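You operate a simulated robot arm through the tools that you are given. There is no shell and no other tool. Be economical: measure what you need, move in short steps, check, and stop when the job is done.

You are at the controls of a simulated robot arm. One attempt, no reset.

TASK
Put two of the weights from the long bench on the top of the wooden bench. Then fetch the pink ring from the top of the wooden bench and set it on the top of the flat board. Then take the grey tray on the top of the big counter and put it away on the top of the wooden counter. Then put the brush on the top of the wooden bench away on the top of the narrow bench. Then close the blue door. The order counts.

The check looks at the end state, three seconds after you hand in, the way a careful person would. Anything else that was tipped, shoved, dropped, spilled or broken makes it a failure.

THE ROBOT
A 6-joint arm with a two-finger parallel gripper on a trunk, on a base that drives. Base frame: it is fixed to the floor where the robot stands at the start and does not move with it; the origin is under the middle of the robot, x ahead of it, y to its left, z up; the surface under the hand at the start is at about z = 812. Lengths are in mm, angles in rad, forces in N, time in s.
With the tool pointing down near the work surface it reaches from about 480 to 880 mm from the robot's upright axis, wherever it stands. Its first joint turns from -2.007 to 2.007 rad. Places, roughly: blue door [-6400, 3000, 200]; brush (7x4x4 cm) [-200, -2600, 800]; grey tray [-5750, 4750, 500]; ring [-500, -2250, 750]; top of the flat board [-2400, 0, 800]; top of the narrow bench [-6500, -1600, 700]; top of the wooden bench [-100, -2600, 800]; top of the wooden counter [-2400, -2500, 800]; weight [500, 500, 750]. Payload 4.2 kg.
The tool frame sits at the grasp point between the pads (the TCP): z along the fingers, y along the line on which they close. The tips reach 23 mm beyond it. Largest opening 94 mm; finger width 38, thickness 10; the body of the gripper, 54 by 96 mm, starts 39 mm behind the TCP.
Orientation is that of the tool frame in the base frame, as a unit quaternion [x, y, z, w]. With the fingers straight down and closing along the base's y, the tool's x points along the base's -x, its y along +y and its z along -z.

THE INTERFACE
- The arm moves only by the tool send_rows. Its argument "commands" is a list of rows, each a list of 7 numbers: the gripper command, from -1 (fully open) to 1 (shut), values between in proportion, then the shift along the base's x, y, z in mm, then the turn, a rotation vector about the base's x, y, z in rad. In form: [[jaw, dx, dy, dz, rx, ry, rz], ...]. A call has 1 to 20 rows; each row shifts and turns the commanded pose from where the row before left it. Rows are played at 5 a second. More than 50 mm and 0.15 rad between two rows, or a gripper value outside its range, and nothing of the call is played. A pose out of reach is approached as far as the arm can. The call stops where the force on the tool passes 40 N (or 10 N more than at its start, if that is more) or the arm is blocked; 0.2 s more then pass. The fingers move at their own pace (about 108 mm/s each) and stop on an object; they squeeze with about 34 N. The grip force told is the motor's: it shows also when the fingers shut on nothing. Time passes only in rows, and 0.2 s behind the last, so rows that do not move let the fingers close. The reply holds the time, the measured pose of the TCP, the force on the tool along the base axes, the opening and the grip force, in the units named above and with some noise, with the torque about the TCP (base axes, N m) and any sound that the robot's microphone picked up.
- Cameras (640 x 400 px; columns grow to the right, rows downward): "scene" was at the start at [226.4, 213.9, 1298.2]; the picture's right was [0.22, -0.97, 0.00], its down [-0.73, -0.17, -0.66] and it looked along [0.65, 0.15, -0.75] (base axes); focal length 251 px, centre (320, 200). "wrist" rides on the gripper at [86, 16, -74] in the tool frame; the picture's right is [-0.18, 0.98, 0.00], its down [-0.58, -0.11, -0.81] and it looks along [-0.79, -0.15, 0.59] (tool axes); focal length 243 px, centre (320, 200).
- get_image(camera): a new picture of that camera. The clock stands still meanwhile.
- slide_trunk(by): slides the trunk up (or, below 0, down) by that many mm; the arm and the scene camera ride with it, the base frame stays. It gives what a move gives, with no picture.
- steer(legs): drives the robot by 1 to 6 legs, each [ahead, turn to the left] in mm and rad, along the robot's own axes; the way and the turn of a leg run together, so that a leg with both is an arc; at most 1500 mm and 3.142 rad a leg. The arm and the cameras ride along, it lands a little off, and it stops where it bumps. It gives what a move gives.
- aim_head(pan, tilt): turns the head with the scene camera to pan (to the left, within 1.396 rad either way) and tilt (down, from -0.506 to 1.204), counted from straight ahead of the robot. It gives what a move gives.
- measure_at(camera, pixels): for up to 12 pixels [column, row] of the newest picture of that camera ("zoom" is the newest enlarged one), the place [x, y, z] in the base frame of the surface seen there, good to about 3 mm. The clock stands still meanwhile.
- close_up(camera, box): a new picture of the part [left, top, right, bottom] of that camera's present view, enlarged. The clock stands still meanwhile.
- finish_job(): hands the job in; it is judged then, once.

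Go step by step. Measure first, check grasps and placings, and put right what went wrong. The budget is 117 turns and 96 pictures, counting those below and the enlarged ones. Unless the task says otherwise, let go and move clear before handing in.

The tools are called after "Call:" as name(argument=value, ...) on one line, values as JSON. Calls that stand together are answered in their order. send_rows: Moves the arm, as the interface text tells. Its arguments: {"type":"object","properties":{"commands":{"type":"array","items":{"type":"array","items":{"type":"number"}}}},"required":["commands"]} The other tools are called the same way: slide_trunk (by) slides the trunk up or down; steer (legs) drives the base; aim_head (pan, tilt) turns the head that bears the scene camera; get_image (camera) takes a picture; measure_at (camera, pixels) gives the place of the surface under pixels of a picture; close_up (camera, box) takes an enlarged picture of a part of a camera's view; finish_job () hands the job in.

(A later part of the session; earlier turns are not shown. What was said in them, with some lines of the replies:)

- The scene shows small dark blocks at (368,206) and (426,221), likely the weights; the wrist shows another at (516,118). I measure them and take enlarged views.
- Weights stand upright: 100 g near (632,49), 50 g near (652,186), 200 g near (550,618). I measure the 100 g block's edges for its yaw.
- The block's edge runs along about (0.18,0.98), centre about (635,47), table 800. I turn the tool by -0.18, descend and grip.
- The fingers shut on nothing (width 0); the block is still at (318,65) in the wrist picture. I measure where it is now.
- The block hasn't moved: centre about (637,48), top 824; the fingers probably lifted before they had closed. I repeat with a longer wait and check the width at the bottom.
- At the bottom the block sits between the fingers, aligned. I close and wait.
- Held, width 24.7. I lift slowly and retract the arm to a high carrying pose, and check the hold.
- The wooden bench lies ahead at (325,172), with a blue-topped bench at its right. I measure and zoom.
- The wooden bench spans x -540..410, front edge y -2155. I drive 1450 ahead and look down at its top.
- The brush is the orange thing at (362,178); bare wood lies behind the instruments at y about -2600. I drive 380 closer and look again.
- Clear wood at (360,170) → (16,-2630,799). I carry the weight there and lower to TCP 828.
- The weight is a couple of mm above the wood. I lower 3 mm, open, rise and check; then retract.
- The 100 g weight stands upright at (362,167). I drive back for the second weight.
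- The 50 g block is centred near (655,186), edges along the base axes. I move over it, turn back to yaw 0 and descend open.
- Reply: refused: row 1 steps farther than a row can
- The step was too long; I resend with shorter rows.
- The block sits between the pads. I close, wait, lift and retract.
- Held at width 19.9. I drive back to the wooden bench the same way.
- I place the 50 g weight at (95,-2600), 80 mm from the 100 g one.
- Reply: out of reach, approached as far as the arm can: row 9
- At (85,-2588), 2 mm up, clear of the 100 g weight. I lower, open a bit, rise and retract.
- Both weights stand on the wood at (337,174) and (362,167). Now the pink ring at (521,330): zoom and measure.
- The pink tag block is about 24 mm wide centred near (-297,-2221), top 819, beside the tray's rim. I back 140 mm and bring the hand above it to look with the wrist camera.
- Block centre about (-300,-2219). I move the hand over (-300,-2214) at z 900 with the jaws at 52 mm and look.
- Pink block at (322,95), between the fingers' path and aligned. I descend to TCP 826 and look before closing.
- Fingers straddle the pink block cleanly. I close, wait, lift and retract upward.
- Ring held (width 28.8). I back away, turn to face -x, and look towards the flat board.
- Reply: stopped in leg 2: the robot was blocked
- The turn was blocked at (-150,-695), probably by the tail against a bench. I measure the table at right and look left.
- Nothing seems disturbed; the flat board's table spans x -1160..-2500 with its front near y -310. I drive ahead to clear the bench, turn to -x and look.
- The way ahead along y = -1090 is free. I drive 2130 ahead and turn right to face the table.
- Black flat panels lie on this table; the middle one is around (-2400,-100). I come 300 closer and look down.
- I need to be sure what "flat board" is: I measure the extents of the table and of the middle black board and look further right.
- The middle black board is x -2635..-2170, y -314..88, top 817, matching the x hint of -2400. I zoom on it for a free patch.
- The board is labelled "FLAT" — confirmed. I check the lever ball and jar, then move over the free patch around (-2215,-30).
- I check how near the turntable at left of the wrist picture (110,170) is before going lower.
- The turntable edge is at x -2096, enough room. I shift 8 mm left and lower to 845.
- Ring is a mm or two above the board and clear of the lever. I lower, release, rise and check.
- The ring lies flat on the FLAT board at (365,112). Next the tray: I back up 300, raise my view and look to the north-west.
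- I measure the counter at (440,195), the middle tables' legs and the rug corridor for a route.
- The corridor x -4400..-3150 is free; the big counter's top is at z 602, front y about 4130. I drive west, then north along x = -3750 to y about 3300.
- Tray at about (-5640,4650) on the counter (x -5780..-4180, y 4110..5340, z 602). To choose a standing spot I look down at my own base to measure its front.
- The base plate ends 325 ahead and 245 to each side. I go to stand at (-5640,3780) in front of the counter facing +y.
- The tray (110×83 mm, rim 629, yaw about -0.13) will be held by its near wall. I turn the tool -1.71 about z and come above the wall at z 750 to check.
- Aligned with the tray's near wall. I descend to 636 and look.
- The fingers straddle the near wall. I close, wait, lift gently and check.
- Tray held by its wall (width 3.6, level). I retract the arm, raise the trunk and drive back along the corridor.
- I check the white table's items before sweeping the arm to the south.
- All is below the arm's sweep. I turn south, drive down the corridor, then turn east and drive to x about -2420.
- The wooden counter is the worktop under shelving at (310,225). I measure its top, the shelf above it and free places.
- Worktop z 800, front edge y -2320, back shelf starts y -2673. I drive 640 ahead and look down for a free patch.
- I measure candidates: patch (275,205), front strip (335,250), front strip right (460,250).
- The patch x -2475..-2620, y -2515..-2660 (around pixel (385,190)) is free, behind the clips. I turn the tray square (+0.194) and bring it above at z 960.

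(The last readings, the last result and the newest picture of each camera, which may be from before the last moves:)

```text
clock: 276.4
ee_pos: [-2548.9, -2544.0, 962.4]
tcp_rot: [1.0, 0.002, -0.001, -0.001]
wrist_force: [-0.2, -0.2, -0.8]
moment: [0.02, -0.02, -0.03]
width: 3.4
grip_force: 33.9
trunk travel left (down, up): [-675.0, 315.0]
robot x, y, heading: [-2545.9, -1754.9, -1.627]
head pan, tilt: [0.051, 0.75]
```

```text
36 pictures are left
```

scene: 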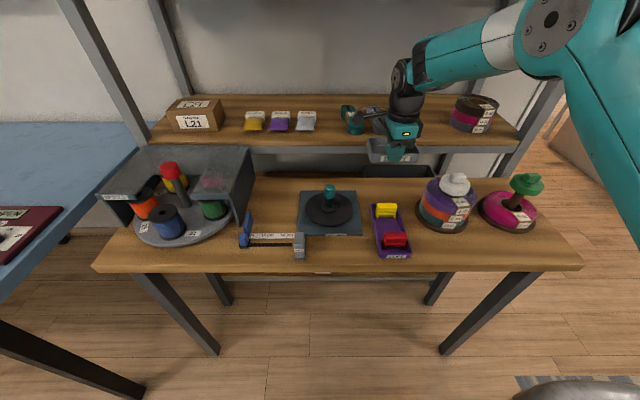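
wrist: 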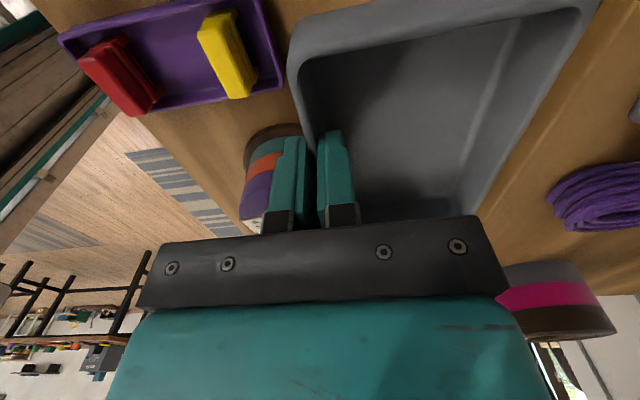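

The patch below is free. I verify the margins to the stack and shelf edge, then lower.

Call:
measure_at(camera="scene", pixels=[[420, 218], [416, 210], [424, 195], [395, 203], [375, 204], [358, 193], [395, 190], [405, 146], [370, 145]])

Call:
send_rows(commands=[[1, 0, 0, -40, 0, 0, 0], [1, 0, 0, -35, 0, 0, 0]])

Call:
get_image(camera="scene")

```text
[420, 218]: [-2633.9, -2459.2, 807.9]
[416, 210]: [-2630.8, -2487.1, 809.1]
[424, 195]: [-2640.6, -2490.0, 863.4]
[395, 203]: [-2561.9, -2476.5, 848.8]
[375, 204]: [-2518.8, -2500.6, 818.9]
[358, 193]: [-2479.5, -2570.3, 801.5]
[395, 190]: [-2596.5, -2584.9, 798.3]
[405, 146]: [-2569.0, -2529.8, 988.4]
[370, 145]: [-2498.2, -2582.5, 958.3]
```

```text
clock: 277.0
ee_pos: [-2547.1, -2543.1, 891.1]
tcp_rot: [1.0, 0.002, -0.001, 0.0]
wrist_force: [-0.5, 0.4, -0.1]
moment: [0.05, 0.0, 0.01]
width: 3.6
grip_force: 33.9
trunk travel left (down, up): [-675.0, 315.0]
robot x, y, heading: [-2549.3, -1757.3, -1.624]
head pan, tilt: [0.051, 0.75]
```

```text
35 pictures are left
```

scene: 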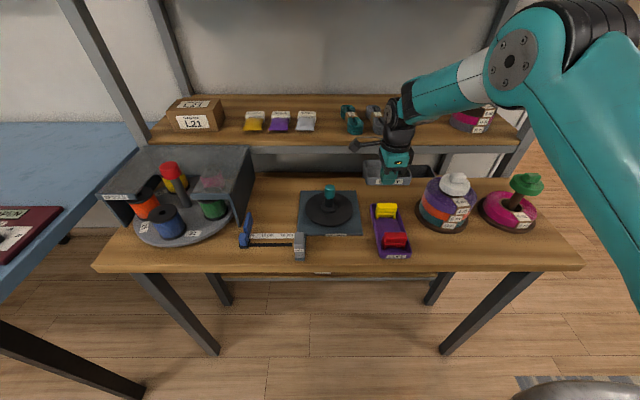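

Margins are fine (pad corner -2479, stack -2631). I shift 4 mm to -x and lower to about 834.

Call:
send_rows(commands=[[1, -4, 0, -25, 0, 0, 0], [1, 0, 0, -20, 0, 0, 0], [1, 0, 0, -8, 0, 0, 0], [1, 0, 0, -3, 0, 0, 0], [1, 0, 0, 0, 0, 0, 0]])

Call:
get_image(camera="wrist")

Call:
close_up(camera="scene", box=[320, 130, 480, 230])

```text
clock: 278.2
ee_pos: [-2551.7, -2543.0, 834.2]
tcp_rot: [1.0, 0.002, -0.001, 0.001]
wrist_force: [0.4, 2.7, 16.0]
moment: [0.07, 0.47, -0.09]
width: 3.8
grip_force: 33.6
trunk travel left (down, up): [-675.0, 315.0]
robot x, y, heading: [-2546.7, -1755.4, -1.622]
head pan, tilt: [0.051, 0.75]
```

```text
34 pictures are left
```

wrist: 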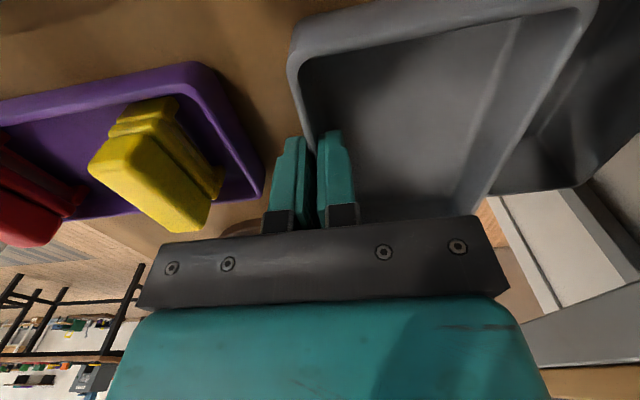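

```text
4.00 times, centred on (400, 180) of scene
```

zoom: 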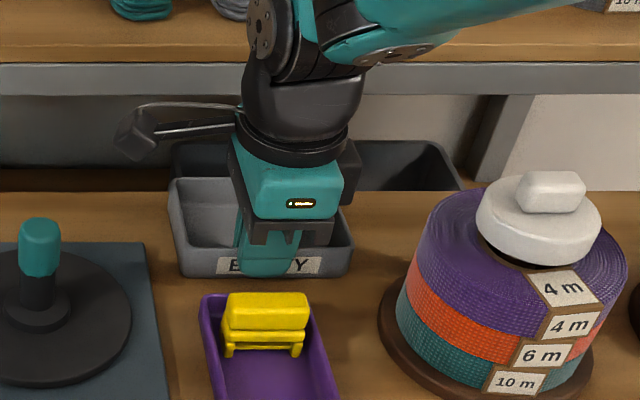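

Contact with 16 N at TCP 834, as expected for the table, but a dark tray stands right behind under the shelf. I measure whether the two overlap.

Call:
measure_at(camera="zoom", pixels=[[400, 187], [455, 185], [375, 180], [345, 240], [175, 190], [180, 150], [380, 200], [190, 180], [350, 260]])

Call:
measure_at(camera="wrist", pixels=[[540, 170], [590, 170], [520, 190], [500, 160], [580, 15], [560, 80], [610, 120], [530, 20]])

```text
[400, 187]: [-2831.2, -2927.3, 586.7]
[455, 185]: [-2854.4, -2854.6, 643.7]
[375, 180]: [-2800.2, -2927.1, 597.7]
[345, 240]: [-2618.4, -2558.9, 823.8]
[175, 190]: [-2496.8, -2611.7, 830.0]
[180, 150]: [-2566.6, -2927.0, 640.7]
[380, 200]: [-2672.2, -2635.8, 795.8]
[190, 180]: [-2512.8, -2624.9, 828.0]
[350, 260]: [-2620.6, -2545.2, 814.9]
```

```text
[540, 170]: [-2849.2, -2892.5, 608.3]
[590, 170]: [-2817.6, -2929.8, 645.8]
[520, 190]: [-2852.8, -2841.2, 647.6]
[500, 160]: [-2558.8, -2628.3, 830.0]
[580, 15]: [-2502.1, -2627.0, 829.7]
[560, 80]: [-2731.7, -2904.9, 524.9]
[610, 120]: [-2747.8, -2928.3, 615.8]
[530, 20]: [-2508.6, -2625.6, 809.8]
```

The dark box is far lower behind the worktop; its back edge seems near. I measure that edge to be sure the tray is well on.

Call:
measure_at(camera="zoom", pixels=[[375, 194], [420, 194], [470, 194], [140, 197], [100, 197], [420, 215], [100, 205], [450, 199]])

```text
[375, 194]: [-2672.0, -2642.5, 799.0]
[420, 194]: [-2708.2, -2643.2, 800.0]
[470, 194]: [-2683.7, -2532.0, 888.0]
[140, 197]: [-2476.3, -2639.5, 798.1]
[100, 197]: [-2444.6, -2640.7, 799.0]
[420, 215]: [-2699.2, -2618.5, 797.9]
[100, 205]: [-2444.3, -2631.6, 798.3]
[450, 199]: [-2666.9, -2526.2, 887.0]
```

The worktop's back edge is at y -2645, tray's far edge -2630. I shift the tray 8 mm forward, set it down and open just 20 mm.

Call:
send_rows(commands=[[1, 0, 0, 5, 0, 0, 0], [1, 0, 4, 0, 0, 0, 0], [1, 0, 4, 0, 0, 0, 0], [1, 0, 0, -3, 0, 0, 0], [1, 0, 0, -1.5, 0, 0, 0], [0.8, 0, 0, 0, 0, 0, 0], [0.6, 0, 0, 0, 0, 0, 0], [0.6, 0, 0, 0, 0, 0, 0], [0.6, 0, 0, 0, 0, 0, 0]])

Call:
get_image(camera="wrist")

```text
clock: 280.2
ee_pos: [-2553.3, -2537.9, 832.8]
tcp_rot: [1.0, 0.002, -0.001, -0.001]
wrist_force: [-0.2, 0.1, -0.3]
moment: [0.02, -0.02, 0.02]
width: 18.9
grip_force: 0.1
trunk travel left (down, up): [-675.0, 315.0]
robot x, y, heading: [-2549.6, -1754.6, -1.625]
head pan, tilt: [0.051, 0.75]
```

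```text
32 pictures are left
```

wrist: 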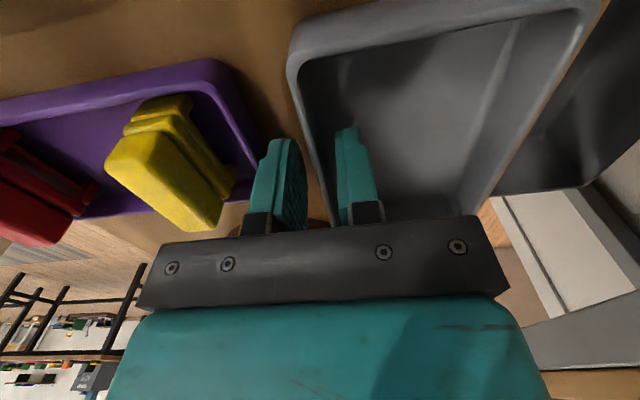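

The wall is free of both pads. I rise straight up, retract and check the tray.

Call:
send_rows(commands=[[0.6, 0, 0, 15, 0, 0, 0], [0.6, 0, 0, 30, 0, 0, 0], [0.6, 0, 0, 40, 0, 0, 0], [0.6, 0, 0, 45, 0, 0, 0], [0.6, 0, 45, 15, 0, 0, 0], [0.6, 0, 45, 15, 0, 0, 0], [0.6, 0, 45, 15, 0, 0, 0], [0.6, 0, 45, 15, 0, 0, 0], [0.6, 0, 40, 15, 0, 0, 0]])

Call:
get_image(camera="scene")

```text
clock: 282.2
ee_pos: [-2551.1, -2314.3, 1035.7]
tcp_rot: [1.0, 0.003, -0.001, -0.001]
wrist_force: [0.1, 0.1, -1.3]
moment: [0.0, 0.0, 0.02]
width: 18.8
grip_force: 0.0
trunk travel left (down, up): [-675.0, 315.0]
robot x, y, heading: [-2546.0, -1754.3, -1.625]
head pan, tilt: [0.051, 0.75]
```

```text
31 pictures are left
```

scene: 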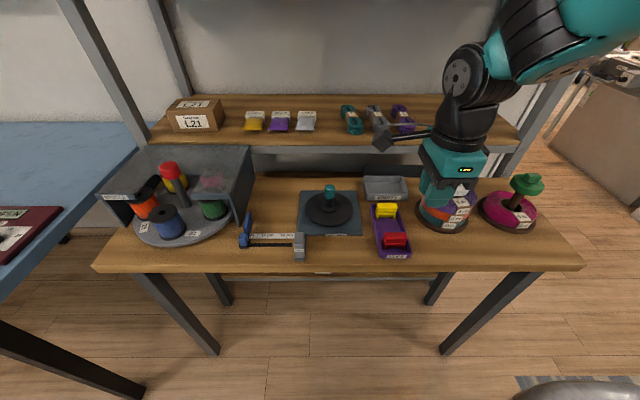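

The tray rests squarely on the worktop at (385,188). Now the brush: I drive back to the wooden bench.

Call:
steer(legs=[[-650, 0], [0, 1.625], [1200, 0], [1030, 0], [0, -1.571], [600, 0]])

Call:
aim_head(pan=0.1, tilt=0.7)

Call:
get_image(camera="scene")

```text
clock: 307.0
ee_pos: [-328.0, -2328.8, 1036.2]
tcp_rot: [1.0, 0.017, -0.001, 0.0]
wrist_force: [-0.4, -0.4, 0.3]
moment: [-0.01, 0.02, 0.01]
width: 18.7
grip_force: 0.0
trunk travel left (down, up): [-675.0, 315.0]
robot x, y, heading: [-341.2, -1767.3, -1.594]
head pan, tilt: [0.051, 0.75]
```

```text
clock: 307.6
ee_pos: [-328.7, -2329.0, 1036.6]
tcp_rot: [1.0, 0.017, -0.001, 0.0]
wrist_force: [-0.2, 0.0, -0.5]
moment: [0.01, -0.01, 0.01]
width: 18.9
grip_force: 0.1
trunk travel left (down, up): [-675.0, 315.0]
robot x, y, heading: [-341.9, -1769.2, -1.593]
head pan, tilt: [0.099, 0.7]
```

```text
30 pictures are left
```

scene: 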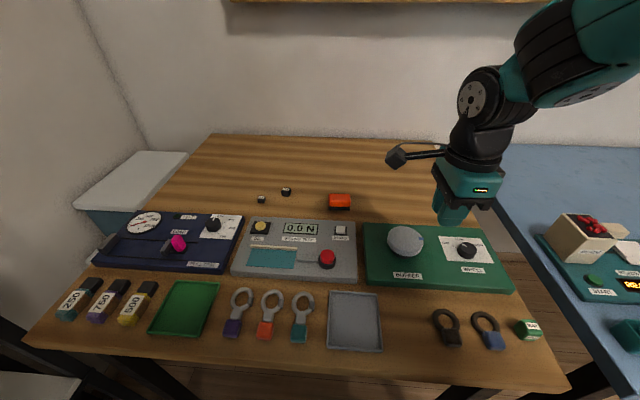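

Call:
close_up(camera="scene", box=[308, 180, 372, 220])

Call:
measure_at(camera="zoom", pixels=[[230, 150], [410, 150], [230, 200], [420, 215], [320, 180], [230, 260], [410, 275], [320, 145], [320, 200], [215, 180], [425, 180]])

```text
10.00 times, centred on (340, 200) of scene
```

zoom: 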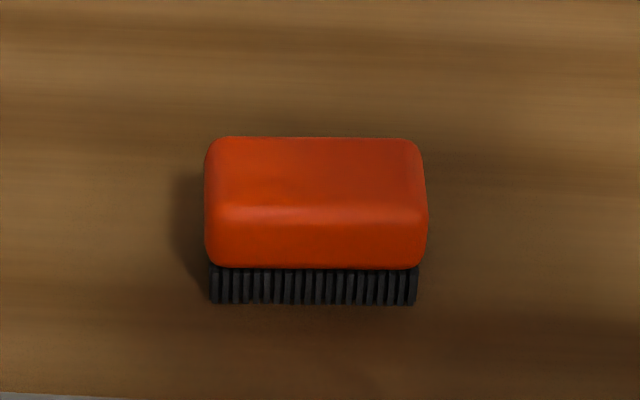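

```text
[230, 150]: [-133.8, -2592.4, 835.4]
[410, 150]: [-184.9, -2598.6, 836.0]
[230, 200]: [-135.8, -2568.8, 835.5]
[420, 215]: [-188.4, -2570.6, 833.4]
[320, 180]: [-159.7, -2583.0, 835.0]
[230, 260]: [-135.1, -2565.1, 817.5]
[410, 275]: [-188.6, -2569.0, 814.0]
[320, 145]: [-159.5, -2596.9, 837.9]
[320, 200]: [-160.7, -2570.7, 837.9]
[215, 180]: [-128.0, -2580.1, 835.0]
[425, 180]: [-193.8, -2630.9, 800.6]
```

Brush centre (-160,-2583), 40 mm across y, top 836. I come over it, align +0.056, descend to 830 and check before closing.

Call:
send_rows(commands=[[-0.5, 21, -31.7, -13, 0, 0, 0.007], [-0.5, 21, -31.7, -13, 0, 0, 0.007], [-0.5, 21, -31.7, -13, 0, 0, 0.007], [-0.5, 21, -31.7, -13, 0, 0, 0.007], [-0.5, 21, -31.7, -13, 0, 0, 0.007], [-0.5, 21, -31.7, -13, 0, 0, 0.007], [-0.5, 21, -31.7, -13, 0, 0, 0.007], [-0.5, 21, -31.7, -13, 0, 0, 0.007], [-0.5, 0, 0, -40, 0, 0, 0], [-0.5, 0, 0, -35, 0, 0, 0], [-0.5, 0, 0, -20, 0, 0, 0], [-0.5, 0, 0, -6, 0, 0, 0], [-0.5, 0, 0, 0, 0, 0, 0], [-0.5, 0, 0, 0, 0, 0, 0]])

Call:
get_image(camera="wrist")

```text
clock: 310.6
ee_pos: [-160.1, -2582.3, 830.7]
tcp_rot: [0.999, 0.045, -0.001, -0.001]
wrist_force: [0.1, 0.6, -0.6]
moment: [0.02, 0.0, -0.01]
width: 70.5
grip_force: 0.0
trunk travel left (down, up): [-675.0, 315.0]
robot x, y, heading: [-341.9, -1767.1, -1.591]
head pan, tilt: [0.099, 0.7]
```

```text
28 pictures are left
```

wrist: 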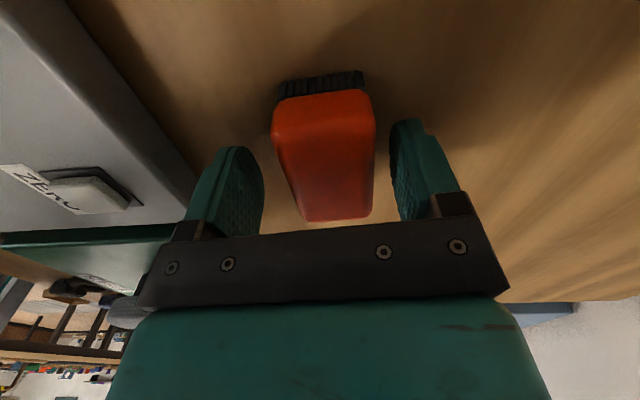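

The brush lies between the pads. I close, wait, lift and retract.

Call:
send_rows(commands=[[0.2, 0, 0, 0, 0, 0, 0], [1, 0, 0, 0, 0, 0, 0], [1, 0, 0, 0, 0, 0, 0], [1, 0, 0, 0, 0, 0, 0], [1, 0, 0, 5, 0, 0, 0], [1, 0, 0, 20, 0, 0, 0], [1, 0, 0, 40, 0, 0, 0], [1, 0, 0, 40, 0, 0, 0], [1, -21, 32, 13, 0, 0, 0], [1, -21, 32, 13, 0, 0, 0], [1, -21, 32, 13, 0, 0, 0], [1, -21, 32, 13, 0, 0, 0], [1, -21, 32, 13, 0, 0, 0], [1, -21, 32, 13, 0, 0, 0], [1, -21, 32, 13, 0, 0, 0], [1, -21, 32, 13, 0, 0, 0]])

Call:
get_image(camera="wrist")

Call:
get_image(camera="scene")

```text
clock: 314.0
ee_pos: [-329.7, -2329.1, 1041.0]
tcp_rot: [0.999, 0.045, -0.001, -0.001]
wrist_force: [-0.2, -0.6, -0.9]
moment: [0.06, -0.02, 0.01]
width: 39.4
grip_force: 33.7
trunk travel left (down, up): [-675.0, 315.0]
robot x, y, heading: [-341.3, -1765.7, -1.592]
head pan, tilt: [0.099, 0.7]
```

```text
27 pictures are left
```

wrist: 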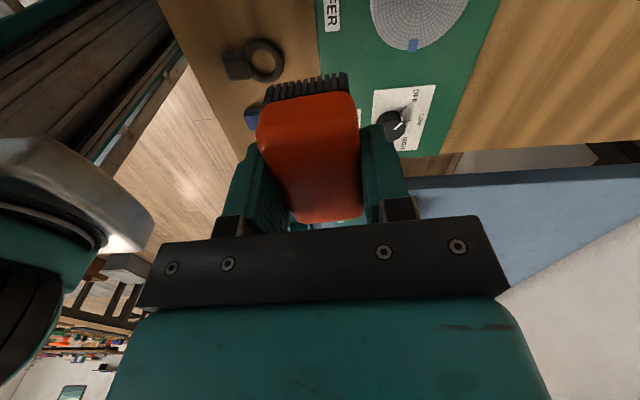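

```text
26 pictures are left
```

scene: 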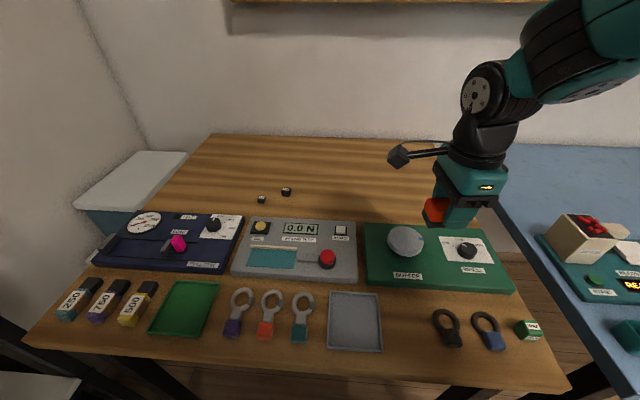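

The brush is held (39.4 mm), bench tidy. I back off, turn west and drive along y about -1115 towards the narrow bench.

Call:
steer(legs=[[-650, 0], [0, -1.55], [1500, 0], [1500, 0], [1400, 0]])

Call:
aim_head(pan=0.1, tilt=0.35)

Call:
get_image(camera="scene")

```text
clock: 342.3
ee_pos: [-5343.5, -1160.5, 1041.2]
tcp_rot: [0.748, -0.663, 0.0, -0.001]
wrist_force: [0.1, 0.2, -1.4]
moment: [0.04, 0.01, -0.01]
width: 39.5
grip_force: 33.7
trunk travel left (down, up): [-675.0, 315.0]
robot x, y, heading: [-4785.3, -1129.3, -3.131]
head pan, tilt: [0.099, 0.7]
```

```text
clock: 343.1
ee_pos: [-5343.4, -1160.8, 1040.9]
tcp_rot: [0.749, -0.663, 0.0, -0.001]
wrist_force: [1.3, -0.4, -0.8]
moment: [0.0, -0.01, 0.01]
width: 39.3
grip_force: 34.2
trunk travel left (down, up): [-675.0, 315.0]
robot x, y, heading: [-4784.5, -1130.0, -3.129]
head pan, tilt: [0.099, 0.351]
```

```text
25 pictures are left
```

scene: 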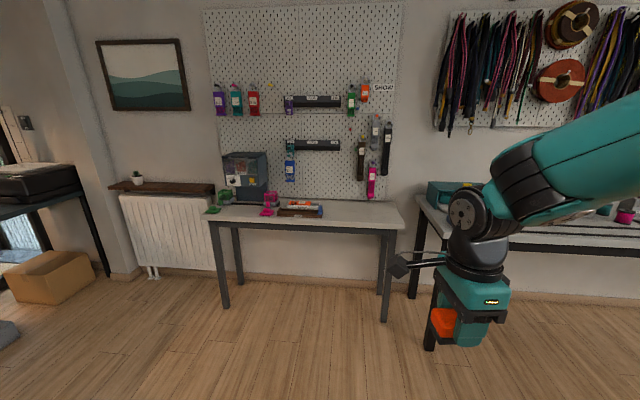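

Call:
measure_at(camera="scene", pixels=[[208, 222], [300, 225], [404, 222], [350, 215], [350, 205], [300, 208], [390, 215], [268, 208], [245, 175], [225, 300], [385, 315], [330, 200]])

Call:
close_up(camera="scene", box=[190, 140, 430, 290])

```text
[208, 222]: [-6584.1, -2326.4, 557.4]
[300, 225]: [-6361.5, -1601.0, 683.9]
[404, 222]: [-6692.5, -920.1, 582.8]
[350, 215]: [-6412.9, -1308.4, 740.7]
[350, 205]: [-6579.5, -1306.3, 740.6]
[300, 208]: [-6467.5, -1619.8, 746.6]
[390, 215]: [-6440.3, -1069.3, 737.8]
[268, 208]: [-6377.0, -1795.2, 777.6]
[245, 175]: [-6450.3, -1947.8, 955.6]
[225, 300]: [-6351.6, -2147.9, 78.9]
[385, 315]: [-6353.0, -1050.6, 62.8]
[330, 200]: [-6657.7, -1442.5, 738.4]
```

```text
2.67 times, centred on (310, 215) of scene
```

zoom: 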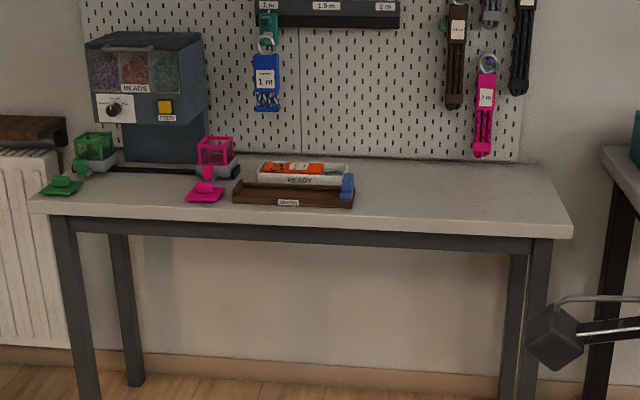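

The narrow bench top is z 740, x -6355..-6690, free at y -1050..-1400. I drive 930 ahead and lower the trunk 60.

Call:
steer(legs=[[930, 0]])

Call:
slide_trunk(by=-60)

Call:
aim_head(pan=0.15, tilt=0.7)

Call:
get_image(camera="scene")

```text
clock: 348.1
ee_pos: [-6285.0, -1178.6, 1041.9]
tcp_rot: [0.752, -0.659, 0.0, -0.001]
wrist_force: [0.1, 0.3, -0.2]
moment: [0.0, 0.0, 0.01]
width: 39.2
grip_force: 34.2
trunk travel left (down, up): [-675.0, 315.0]
robot x, y, heading: [-5727.9, -1142.7, -3.121]
head pan, tilt: [0.099, 0.351]
```

```text
clock: 349.1
ee_pos: [-6285.7, -1177.6, 982.7]
tcp_rot: [0.752, -0.659, 0.0, -0.001]
wrist_force: [0.4, -0.1, -0.7]
moment: [0.02, 0.03, 0.03]
width: 39.3
grip_force: 33.7
trunk travel left (down, up): [-615.0, 375.0]
robot x, y, heading: [-5724.8, -1144.6, -3.121]
head pan, tilt: [0.099, 0.351]
```

```text
clock: 349.9
ee_pos: [-6285.6, -1178.0, 982.0]
tcp_rot: [0.751, -0.66, 0.0, -0.001]
wrist_force: [0.6, -0.7, -1.8]
moment: [0.01, -0.02, -0.01]
width: 39.0
grip_force: 33.8
trunk travel left (down, up): [-615.0, 375.0]
robot x, y, heading: [-5724.6, -1140.6, -3.127]
head pan, tilt: [0.15, 0.7]
```

```text
23 pictures are left
```

scene: 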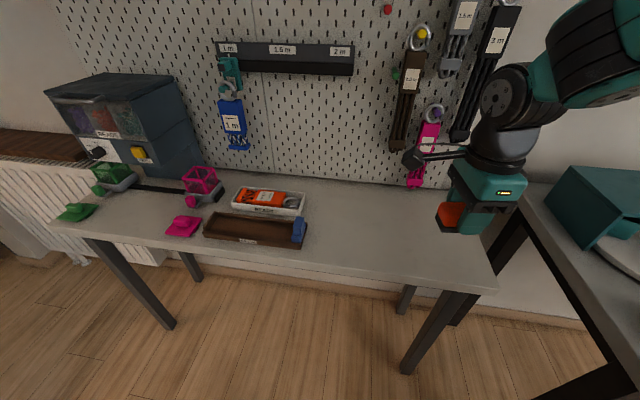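

Call:
measure_at(camera="scene", pixels=[[370, 220], [390, 230], [370, 240], [400, 215], [495, 285], [305, 235], [413, 185], [400, 148]])

Call:
send_rows(commands=[[1, -30, -16, -15, 0, 0, 0], [1, -30, -16, -15, 0, 0, 0], [1, -30, -16, -15, 0, 0, 0], [1, -30, -16, -15, 0, 0, 0], [1, -30, -16, -15, 0, 0, 0], [1, 0, 0, -40, 0, 0, 0], [1, 0, 0, -40, 0, 0, 0], [1, 0, 0, -30, 0, 0, 0], [1, 0, 0, -15, 0, 0, 0], [1, 0, 0, 0, 0, 0, 0]])

Call:
get_image(camera="scene")

```text
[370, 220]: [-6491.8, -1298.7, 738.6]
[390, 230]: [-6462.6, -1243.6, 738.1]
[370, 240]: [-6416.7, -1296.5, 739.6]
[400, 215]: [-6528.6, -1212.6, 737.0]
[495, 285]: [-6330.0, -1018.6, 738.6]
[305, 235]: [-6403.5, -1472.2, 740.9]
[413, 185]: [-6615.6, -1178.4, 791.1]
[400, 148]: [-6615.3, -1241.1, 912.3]
```

```text
clock: 352.1
ee_pos: [-6436.8, -1258.0, 780.6]
tcp_rot: [0.752, -0.659, 0.001, -0.001]
wrist_force: [0.3, 0.7, -0.4]
moment: [0.01, 0.01, -0.02]
width: 39.4
grip_force: 33.9
trunk travel left (down, up): [-615.0, 375.0]
robot x, y, heading: [-5725.6, -1148.1, -3.119]
head pan, tilt: [0.15, 0.7]
```

```text
22 pictures are left
```

scene: 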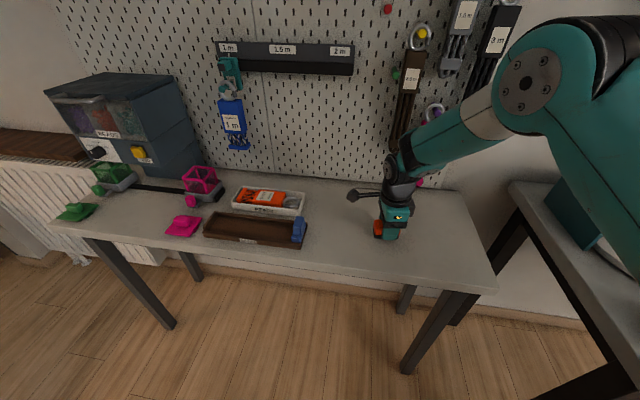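

The bench is at 738.6, so the brush touches at about TCP 769.5. I lower 11, release and rise.

Call:
send_rows(commands=[[1, 0, 0, -6, 0, 0, 0], [1, 0, 0, -4, 0, 0, 0], [1, 0, 0, -1, 0, 0, 0], [1, 0, 0, 0, 0, 0, 0], [0, 0, 0, 0, 0, 0, 0], [-0.4, 0, 0, 0, 0, 0, 0], [-0.4, 0, 0, 0, 0, 0, 0], [-0.4, 0, 0, 0, 0, 0, 0], [-0.4, 0, 0, 30, 0, 0, 0], [-0.4, 0, 0, 45, 0, 0, 0], [-0.4, 0, 0, 45, 0, 0, 0], [-0.4, 30, 16, 25, 0, 0, 0], [-0.4, 30, 16, 25, 0, 0, 0], [-0.4, 30, 16, 25, 0, 0, 0], [-0.4, 30, 16, 20, 0, 0, 0], [-0.4, 30, 16, 0, 0, 0, 0]])

Call:
get_image(camera="scene")

```text
clock: 355.5
ee_pos: [-6284.6, -1181.0, 986.1]
tcp_rot: [0.752, -0.659, 0.0, -0.001]
wrist_force: [-0.3, -0.8, -0.1]
moment: [0.02, -0.02, -0.01]
width: 65.8
grip_force: 0.1
trunk travel left (down, up): [-615.0, 375.0]
robot x, y, heading: [-5725.6, -1141.4, -3.12]
head pan, tilt: [0.15, 0.7]
```

```text
21 pictures are left
```

scene: 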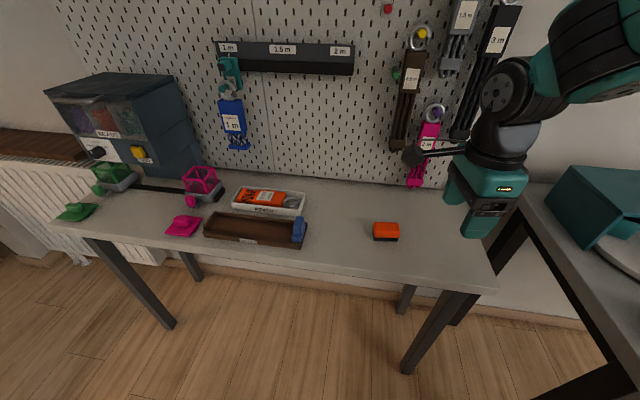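

The brush stands on the narrow bench at (385,231). Next the blue door: I back up, turn north and look up the west aisle.

Call:
steer(legs=[[-110, 0], [0, -1.592]])

Call:
slide_trunk(by=60)

Call:
aim_head(pan=0.1, tilt=0.3)

Call:
get_image(camera="scene")

```text
clock: 360.5
ee_pos: [-5645.7, -583.3, 986.3]
tcp_rot: [-0.06, 0.998, -0.001, 0.001]
wrist_force: [0.5, 0.9, -0.1]
moment: [-0.01, -0.02, 0.07]
width: 65.8
grip_force: 0.1
trunk travel left (down, up): [-615.0, 375.0]
robot x, y, heading: [-5613.2, -1140.7, 1.577]
head pan, tilt: [0.15, 0.7]
```

```text
clock: 361.5
ee_pos: [-5646.1, -582.2, 1046.7]
tcp_rot: [-0.061, 0.998, 0.0, 0.002]
wrist_force: [0.7, 0.6, 0.5]
moment: [-0.01, -0.02, 0.03]
width: 65.7
grip_force: 0.0
trunk travel left (down, up): [-675.0, 315.0]
robot x, y, heading: [-5613.0, -1142.9, 1.578]
head pan, tilt: [0.15, 0.7]
```

```text
clock: 362.4
ee_pos: [-5645.6, -582.9, 1047.1]
tcp_rot: [-0.06, 0.998, -0.001, 0.001]
wrist_force: [0.1, -0.4, 0.2]
moment: [0.0, 0.03, 0.01]
width: 65.7
grip_force: 0.0
trunk travel left (down, up): [-675.0, 315.0]
robot x, y, heading: [-5618.4, -1141.7, 1.581]
head pan, tilt: [0.099, 0.3]
```

```text
20 pictures are left
```

scene: 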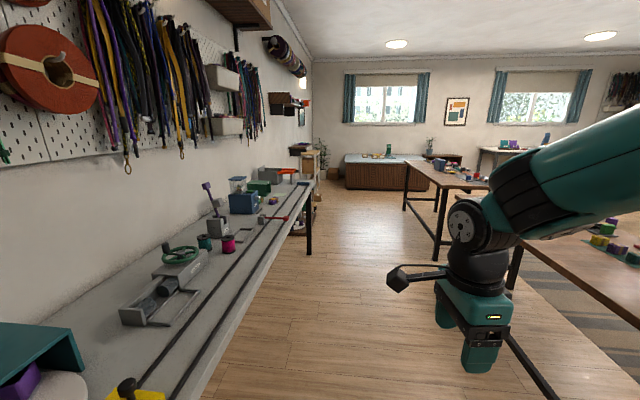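

I measure the aisle's bounds at (309,250), (200,390), (436,257), (515,285).

Call:
measure_at(camera="scene", pixels=[[309, 250], [215, 380], [436, 257], [515, 280], [300, 235], [312, 205], [330, 260]])

Call:
close_up(camera="scene", box=[270, 140, 366, 260])

```text
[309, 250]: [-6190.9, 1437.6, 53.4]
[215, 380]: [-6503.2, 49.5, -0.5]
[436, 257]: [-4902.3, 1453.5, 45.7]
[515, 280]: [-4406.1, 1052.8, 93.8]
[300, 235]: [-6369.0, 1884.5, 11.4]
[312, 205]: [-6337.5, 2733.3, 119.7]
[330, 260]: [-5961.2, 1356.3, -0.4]
```

```text
3.33 times, centred on (318, 200) of scene
```

zoom: 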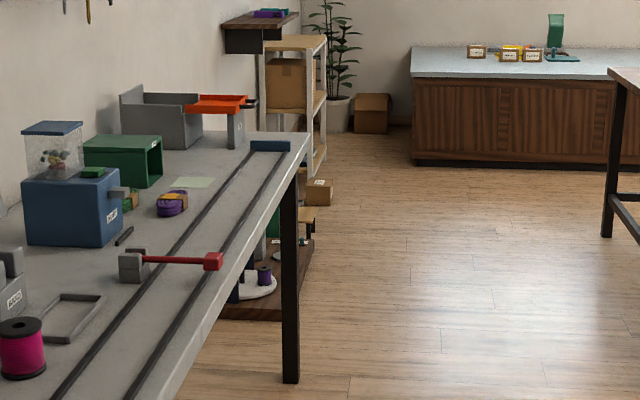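

The aisle (x -6190..-4900) is free. I drive 3050 north and look left towards the low things by the wall.

Call:
steer(legs=[[1500, -0.01], [1500, 0], [100, 0]])

Call:
aim_head(pan=0.65, tilt=0.6)

Call:
get_image(camera="scene")

```text
clock: 377.6
ee_pos: [-5818.3, 2514.5, 1046.6]
tcp_rot: [-0.091, 0.996, -0.001, 0.001]
wrist_force: [0.1, -0.3, 0.0]
moment: [-0.03, -0.02, -0.04]
width: 65.8
grip_force: 0.2
trunk travel left (down, up): [-675.0, 315.0]
robot x, y, heading: [-5754.5, 1956.3, 1.642]
head pan, tilt: [0.099, 0.3]
```

```text
clock: 378.6
ee_pos: [-5816.8, 2513.5, 1046.3]
tcp_rot: [-0.091, 0.996, -0.001, 0.001]
wrist_force: [0.5, 0.5, 0.1]
moment: [-0.03, -0.01, 0.02]
width: 65.7
grip_force: 0.1
trunk travel left (down, up): [-675.0, 315.0]
robot x, y, heading: [-5754.1, 1957.8, 1.639]
head pan, tilt: [0.649, 0.6]
```

```text
18 pictures are left
```

scene: 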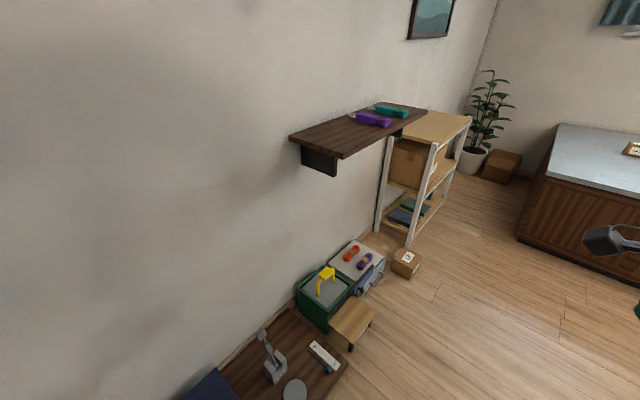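

Call:
close_up(camera="scene", box=[256, 220, 432, 330])

Call:
measure_at(camera="zoom", pixels=[[380, 230], [420, 250], [465, 170], [280, 130], [180, 300], [240, 370], [330, 100], [420, 100], [400, 200], [430, 280], [335, 330], [60, 270]])

```text
3.64 times, centred on (344, 275) of scene
```

zoom: 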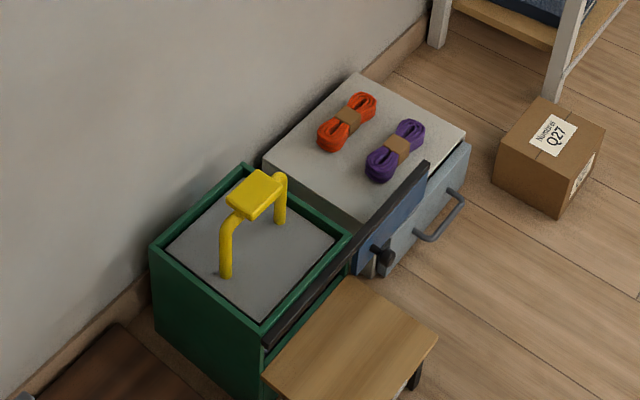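

```text
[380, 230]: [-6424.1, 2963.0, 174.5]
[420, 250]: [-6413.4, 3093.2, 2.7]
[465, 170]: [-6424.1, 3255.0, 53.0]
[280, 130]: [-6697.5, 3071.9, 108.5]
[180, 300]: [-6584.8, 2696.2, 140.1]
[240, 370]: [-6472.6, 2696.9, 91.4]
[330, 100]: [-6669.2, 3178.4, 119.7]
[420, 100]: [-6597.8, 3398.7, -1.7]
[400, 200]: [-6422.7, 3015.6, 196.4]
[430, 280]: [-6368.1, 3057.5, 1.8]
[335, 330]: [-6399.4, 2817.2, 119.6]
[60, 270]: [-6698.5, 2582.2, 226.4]
```

The blue panel at zoom (400,215) with a dark rail on top seems to be the door. I go to stand in front of it, facing west, for a better look.

Call:
steer(legs=[[0, -0.19], [1040, 0], [0, 1.69]])

Call:
aim_head(pan=0.05, tilt=0.95)

Call:
get_image(camera="scene")

```text
clock: 388.8
ee_pos: [-6191.6, 2970.3, 1047.2]
tcp_rot: [0.747, -0.665, -0.001, -0.001]
wrist_force: [0.1, 0.3, -1.1]
moment: [-0.02, 0.0, -0.02]
width: 65.9
grip_force: 0.1
trunk travel left (down, up): [-675.0, 315.0]
robot x, y, heading: [-5630.2, 2990.6, -3.136]
head pan, tilt: [0.649, 0.6]
```

```text
clock: 389.8
ee_pos: [-6190.3, 2971.2, 1047.4]
tcp_rot: [0.746, -0.665, 0.0, -0.001]
wrist_force: [-0.1, -0.5, -1.1]
moment: [-0.02, -0.02, 0.01]
width: 65.9
grip_force: 0.1
trunk travel left (down, up): [-675.0, 315.0]
robot x, y, heading: [-5631.7, 2997.8, -3.143]
head pan, tilt: [0.051, 0.949]
```

```text
16 pictures are left
```

scene: 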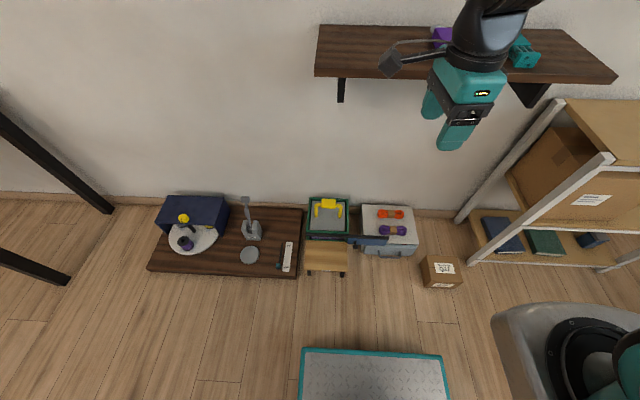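

I zoom on the low cabinets at (300..430,190..290).

Call:
close_up(camera="scene", box=[296, 185, 424, 285])

Call:
measure_at(camera="zoom", pixels=[[80, 252], [270, 255], [330, 275], [460, 280], [345, 340], [560, 340], [290, 275], [250, 265], [380, 285], [590, 230], [150, 310], [420, 350]])

Call:
measure_at(camera="scene", pixels=[[318, 75], [345, 80], [318, 30], [580, 80], [420, 75]])

```text
4.00 times, centred on (360, 235) of scene
```

zoom: 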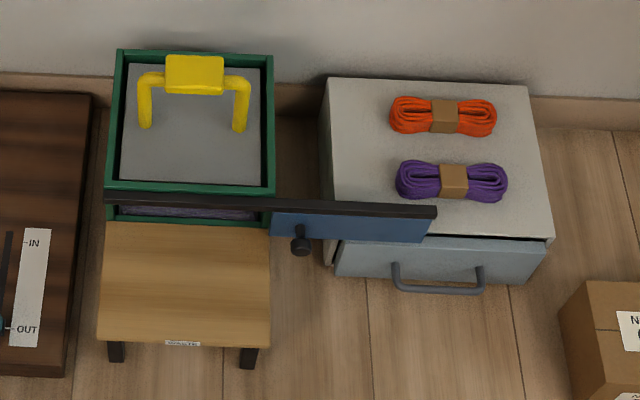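

```text
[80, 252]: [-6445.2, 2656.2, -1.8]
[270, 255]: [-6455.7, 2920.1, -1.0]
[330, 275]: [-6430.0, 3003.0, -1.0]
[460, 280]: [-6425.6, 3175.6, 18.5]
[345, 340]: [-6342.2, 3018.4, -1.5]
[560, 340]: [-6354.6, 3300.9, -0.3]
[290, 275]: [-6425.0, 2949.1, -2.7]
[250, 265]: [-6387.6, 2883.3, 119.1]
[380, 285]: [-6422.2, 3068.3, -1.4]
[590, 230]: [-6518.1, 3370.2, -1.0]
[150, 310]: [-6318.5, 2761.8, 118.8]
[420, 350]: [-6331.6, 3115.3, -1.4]
```

```text
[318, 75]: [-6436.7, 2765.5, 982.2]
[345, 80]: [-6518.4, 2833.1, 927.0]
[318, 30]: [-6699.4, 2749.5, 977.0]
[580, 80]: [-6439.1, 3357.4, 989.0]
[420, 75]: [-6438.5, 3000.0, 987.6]
```

It's a sliding blue door on a rail (z about 196), now slid to +y off the green box; its knob is at zoom (300,245). It must slide to -y. I lower the trunk and look from lower down.

Call:
slide_trunk(by=-600)

Call:
aim_head(pan=0.0, tilt=0.6)

Call:
close_up(camera="scene", box=[200, 120, 456, 280])

```text
refused: -600 is not a number from -400 to 400
```

```text
clock: 390.6
ee_pos: [-6191.2, 2970.2, 1046.2]
tcp_rot: [0.746, -0.666, -0.001, -0.001]
wrist_force: [0.2, 0.5, -1.0]
moment: [0.02, 0.0, 0.0]
width: 65.8
grip_force: 0.0
trunk travel left (down, up): [-675.0, 315.0]
robot x, y, heading: [-5633.0, 2995.2, -3.14]
head pan, tilt: [0.0, 0.6]
```

```text
2.50 times, centred on (328, 200) of scene
```

zoom: 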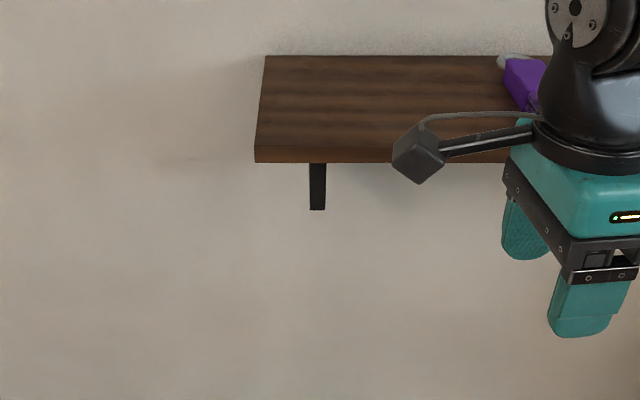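

The slide is limited to 400 per call; I do it in two steps and look again.

Call:
slide_trunk(by=-400)

Call:
slide_trunk(by=-220)

Call:
aim_head(pan=0.05, tilt=0.6)

Call:
get_image(camera="scene")

```text
clock: 394.4
ee_pos: [-6190.2, 2969.7, 646.2]
tcp_rot: [0.747, -0.665, 0.0, -0.001]
wrist_force: [-0.9, -0.2, -0.6]
moment: [0.0, 0.0, 0.02]
width: 65.9
grip_force: 0.0
trunk travel left (down, up): [-275.0, 715.0]
robot x, y, heading: [-5629.3, 2993.3, -3.142]
head pan, tilt: [0.0, 0.6]
```

```text
clock: 396.8
ee_pos: [-6191.1, 2970.8, 427.0]
tcp_rot: [0.747, -0.665, 0.0, -0.001]
wrist_force: [0.6, -0.1, 0.4]
moment: [-0.02, -0.03, 0.02]
width: 66.0
grip_force: 0.1
trunk travel left (down, up): [-55.0, 935.0]
robot x, y, heading: [-5629.1, 2997.2, -3.136]
head pan, tilt: [0.0, 0.6]
```

```text
clock: 397.4
ee_pos: [-6191.3, 2970.4, 426.9]
tcp_rot: [0.746, -0.666, 0.0, -0.002]
wrist_force: [-0.7, -0.2, -0.7]
moment: [0.02, -0.02, -0.03]
width: 65.7
grip_force: 0.1
trunk travel left (down, up): [-55.0, 935.0]
robot x, y, heading: [-5629.6, 2997.4, -3.142]
head pan, tilt: [0.051, 0.6]
```

```text
13 pictures are left
```

scene: 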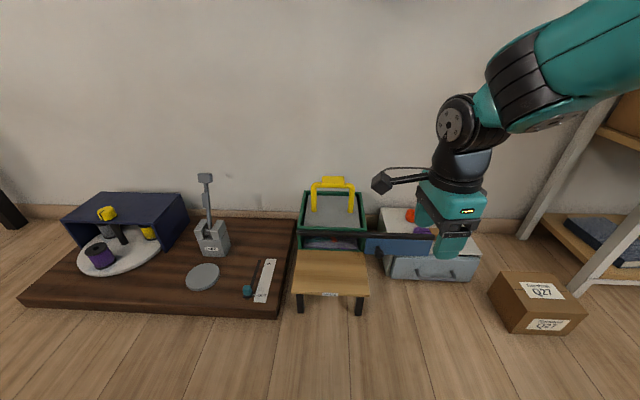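

Call:
close_up(camera="scene", box=[288, 220, 448, 320])

Call:
measure_at(camera="zoom", pixels=[[375, 115], [378, 140], [362, 130], [395, 130], [320, 90], [320, 115], [560, 80], [60, 60], [70, 90], [565, 65], [180, 150], [60, 140]])

```text
4.00 times, centred on (368, 270) of scene
```

zoom: 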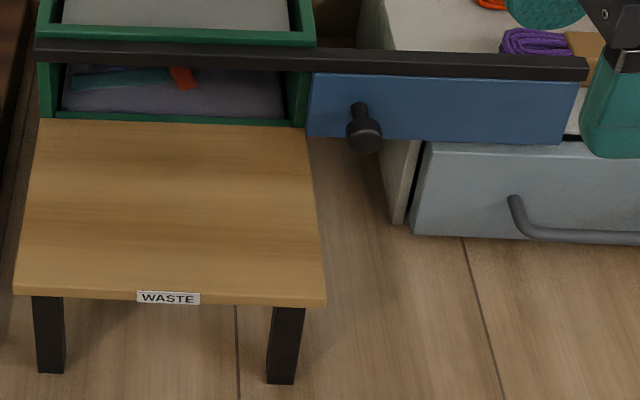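

```text
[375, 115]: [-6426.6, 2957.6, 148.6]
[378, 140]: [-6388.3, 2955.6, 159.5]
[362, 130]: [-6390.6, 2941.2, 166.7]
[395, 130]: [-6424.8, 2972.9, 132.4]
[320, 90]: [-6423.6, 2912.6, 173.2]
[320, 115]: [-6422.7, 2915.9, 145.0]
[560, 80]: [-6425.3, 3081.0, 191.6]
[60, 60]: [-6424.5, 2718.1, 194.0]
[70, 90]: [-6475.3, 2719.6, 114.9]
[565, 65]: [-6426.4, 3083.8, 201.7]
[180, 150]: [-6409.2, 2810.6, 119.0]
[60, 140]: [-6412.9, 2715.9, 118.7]
```

Knob: end x -6388, y 2953, z 162; door y 2908..3078. I bring closed fingers to the +y side of the knob: first to (-6396,3002,300).

Call:
send_rows(commands=[[1, -34, 5, -21, 0, 0, 0], [1, -34, 5, -21, 0, 0, 0], [1, -34, 5, -21, 0, 0, 0], [1, -34, 5, -21, 0, 0, 0], [1, -34, 6, -21, 0, 0, 0], [1, -34, 6, -22, 0, 0, 0], [1, 0, 0, -40, 0, 0, 0], [1, 0, 0, -40, 0, 0, 0], [1, 0, 0, -25, 0, 0, 0], [1, 0, 0, -20, 0, 0, 0], [1, 0, 0, 0, 0, 0, 0]])

Call:
get_image(camera="scene")

```text
clock: 399.8
ee_pos: [-6395.4, 3003.8, 174.1]
tcp_rot: [0.746, -0.665, -0.001, 0.0]
wrist_force: [-0.7, -1.0, -0.3]
moment: [-0.01, 0.0, 0.0]
width: 0.0
grip_force: 33.7
trunk travel left (down, up): [-55.0, 935.0]
robot x, y, heading: [-5632.2, 2996.4, -3.14]
head pan, tilt: [0.051, 0.6]
```

```text
11 pictures are left
```

scene: 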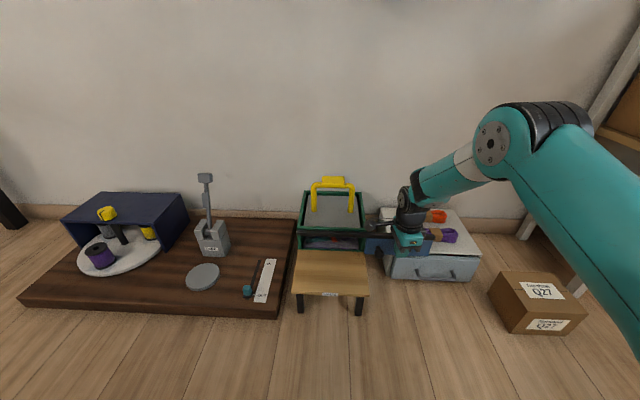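

No contact so far; the fingers are beside the knob. I push to -y in small steps.

Call:
send_rows(commands=[[1, 0, -10, 0, 0, 0, 0], [1, 0, -10, 0, 0, 0, 0], [1, 0, -10, 0, 0, 0, 0], [1, 0, -12, 0, 0, 0, 0], [1, 0, -12, 0, 0, 0, 0], [1, 0, -12, 0, 0, 0, 0], [1, 0, -12, 0, 0, 0, 0], [1, 0, -12, 0, 0, 0, 0], [1, 0, 0, 0, 0, 0, 0]])

Call:
close_up(camera="scene", box=[288, 180, 480, 300])

```text
clock: 401.8
ee_pos: [-6393.7, 2912.1, 174.1]
tcp_rot: [0.747, -0.665, 0.0, -0.001]
wrist_force: [0.8, 0.0, 0.0]
moment: [-0.01, -0.01, 0.01]
width: 0.2
grip_force: 34.1
trunk travel left (down, up): [-55.0, 935.0]
robot x, y, heading: [-5628.8, 2997.3, -3.143]
head pan, tilt: [0.051, 0.6]
```

```text
3.33 times, centred on (384, 240) of scene
```

zoom: 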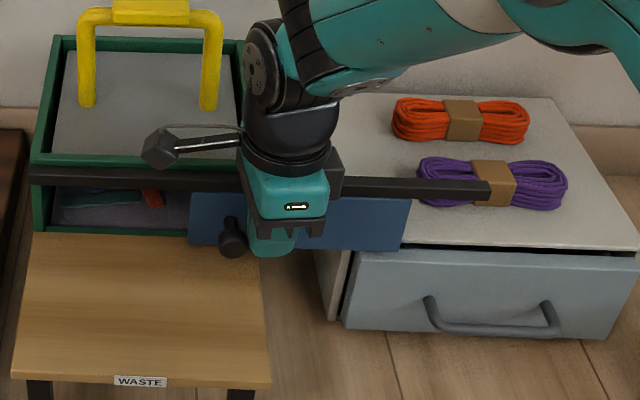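

The door slides with the push (left edge now at zoom x 188). I continue until it meets its stop.

Call:
send_rows(commands=[[1, 0, -12, 0, 0, 0, 0], [1, 0, -12, 0, 0, 0, 0], [1, 0, -12, 0, 0, 0, 0], [1, 0, -12, 0, 0, 0, 0], [1, 0, -12, 0, 0, 0, 0], [1, 0, -12, 0, 0, 0, 0], [1, 0, -10, 0, 0, 0, 0], [1, 0, -8, 0, 0, 0, 0], [1, 0, -6, 0, 0, 0, 0], [1, 0, -6, 0, 0, 0, 0], [1, 0, -4, 0, 0, 0, 0], [1, 0, -4, 0, 0, 0, 0], [1, 0, -4, 0, 0, 0, 0], [1, 0, 0, 0, 0, 0, 0]])

Call:
close_up(camera="scene", box=[272, 180, 464, 300])

```text
clock: 404.8
ee_pos: [-6395.3, 2797.2, 174.6]
tcp_rot: [0.746, -0.665, 0.001, 0.0]
wrist_force: [-0.6, -0.5, 0.5]
moment: [0.0, 0.03, 0.0]
width: 0.2
grip_force: 34.3
trunk travel left (down, up): [-55.0, 935.0]
robot x, y, heading: [-5630.4, 2988.8, -3.137]
head pan, tilt: [0.051, 0.6]
```

```text
3.33 times, centred on (368, 240) of scene
```

zoom: 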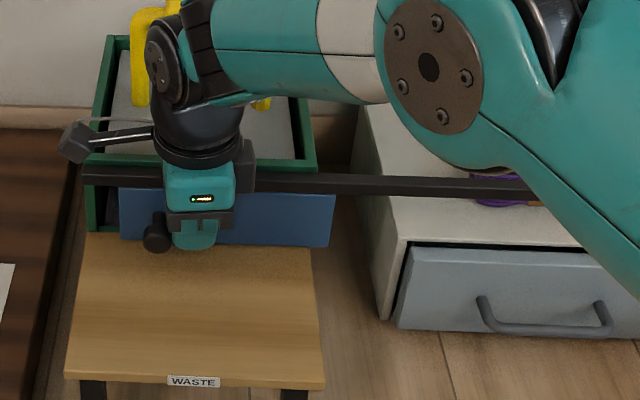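

The door's left edge (120) still misses the box edge (about 90): some 25 mm remain. I push on in 4 mm steps.

Call:
send_rows(commands=[[1, 0, -5, 0, 0, 0, 0], [1, 0, -5, 0, 0, 0, 0], [1, 0, -4, 0, 0, 0, 0], [1, 0, -4, 0, 0, 0, 0], [1, 0, -3, 0, 0, 0, 0], [1, 0, -3, 0, 0, 0, 0], [1, 0, -3, 0, 0, 0, 0], [1, 0, -3, 0, 0, 0, 0], [1, 0, -3, 0, 0, 0, 0], [1, 0, -3, 0, 0, 0, 0], [1, 0, -3, 0, 0, 0, 0], [1, 0, -3, 0, 0, 0, 0]])

Call:
close_up(camera="scene", box=[272, 180, 464, 300])

```text
clock: 406.8
ee_pos: [-6395.3, 2772.8, 172.7]
tcp_rot: [0.743, -0.669, 0.0, -0.007]
wrist_force: [1.4, 5.0, 2.1]
moment: [0.05, -0.06, 0.0]
width: 0.0
grip_force: 34.4
trunk travel left (down, up): [-55.0, 935.0]
robot x, y, heading: [-5634.7, 2992.5, 3.139]
head pan, tilt: [0.051, 0.6]
stopped in row 9: the force on the tool passed its limit at 46 N (the readings are from after the stop); the commanded pose is now the measured one
```

```text
3.33 times, centred on (368, 240) of scene
```

zoom: 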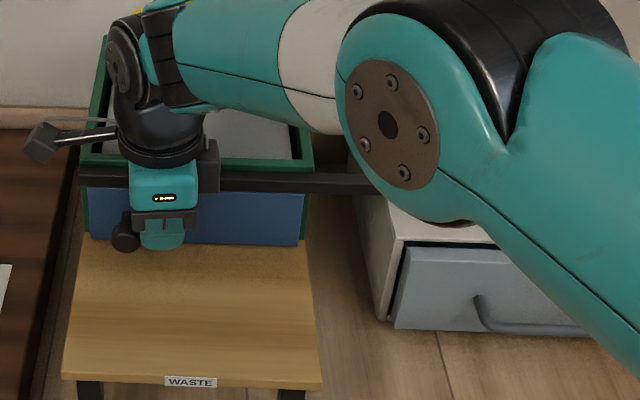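

The door hit its stop (46 N) and now covers the box front (85..305). I move the fingers off the knob, rise, retract and verify.

Call:
send_rows(commands=[[1, 0, 6, 0, 0, 0, 0], [1, 3, 6, 0, 0, 0, 0], [1, 0, 0, 30, 0, 0, 0], [1, 0, 0, 40, 0, 0, 0], [1, 0, 0, 40, 0, 0, 0], [1, 30, 10, 30, 0, 0, 0], [1, 35, 20, 20, 0, 0, 0], [1, 35, 20, 20, 0, 0, 0], [1, 35, 20, 20, 0, 0, 0], [1, 30, 20, 20, 0, 0, 0], [1, 30, 30, 10, 0, 0, 0], [1, 0, 40, 0, 0, 0, 0], [1, 0, 40, 0, 0, 0, 0]])

Call:
get_image(camera="scene")

Call:
close_up(camera="scene", box=[272, 180, 464, 300])

```text
clock: 409.6
ee_pos: [-6197.3, 2983.6, 404.4]
tcp_rot: [0.744, -0.668, 0.0, -0.007]
wrist_force: [-0.2, -0.2, -0.2]
moment: [-0.01, -0.02, -0.01]
width: 0.0
grip_force: 33.6
trunk travel left (down, up): [-55.0, 935.0]
robot x, y, heading: [-5636.7, 2996.3, -3.136]
head pan, tilt: [0.051, 0.6]
```

```text
7 pictures are left
```

scene: 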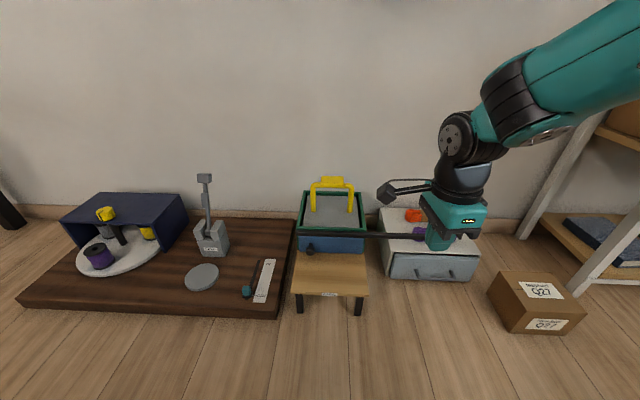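

```text
3.33 times, centred on (368, 240) of scene
```

zoom: 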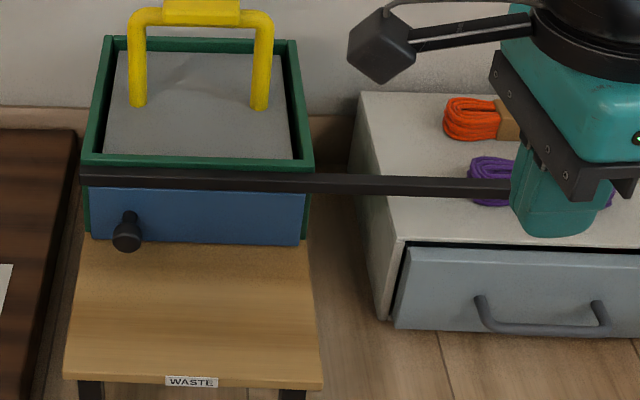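

The blue door now fully covers the green box's opening, and the hand is clear. I hand the job in.

Call:
finish_job()

```text
The job is handed in.
```

All five steps were done in order and the job is handed in:
- **Weights:** the 100 g and 50 g weights stand on the wooden bench.
- **Pink ring:** it lies flat on the board labelled "FLAT".
- **Grey tray:** it sits on the wooden counter.
- **Brush:** it stands on the narrow bench.
- **Blue door:** it is slid shut against its stop.

The base was blocked once while turning near the long bench; I saw nothing disturbed there.
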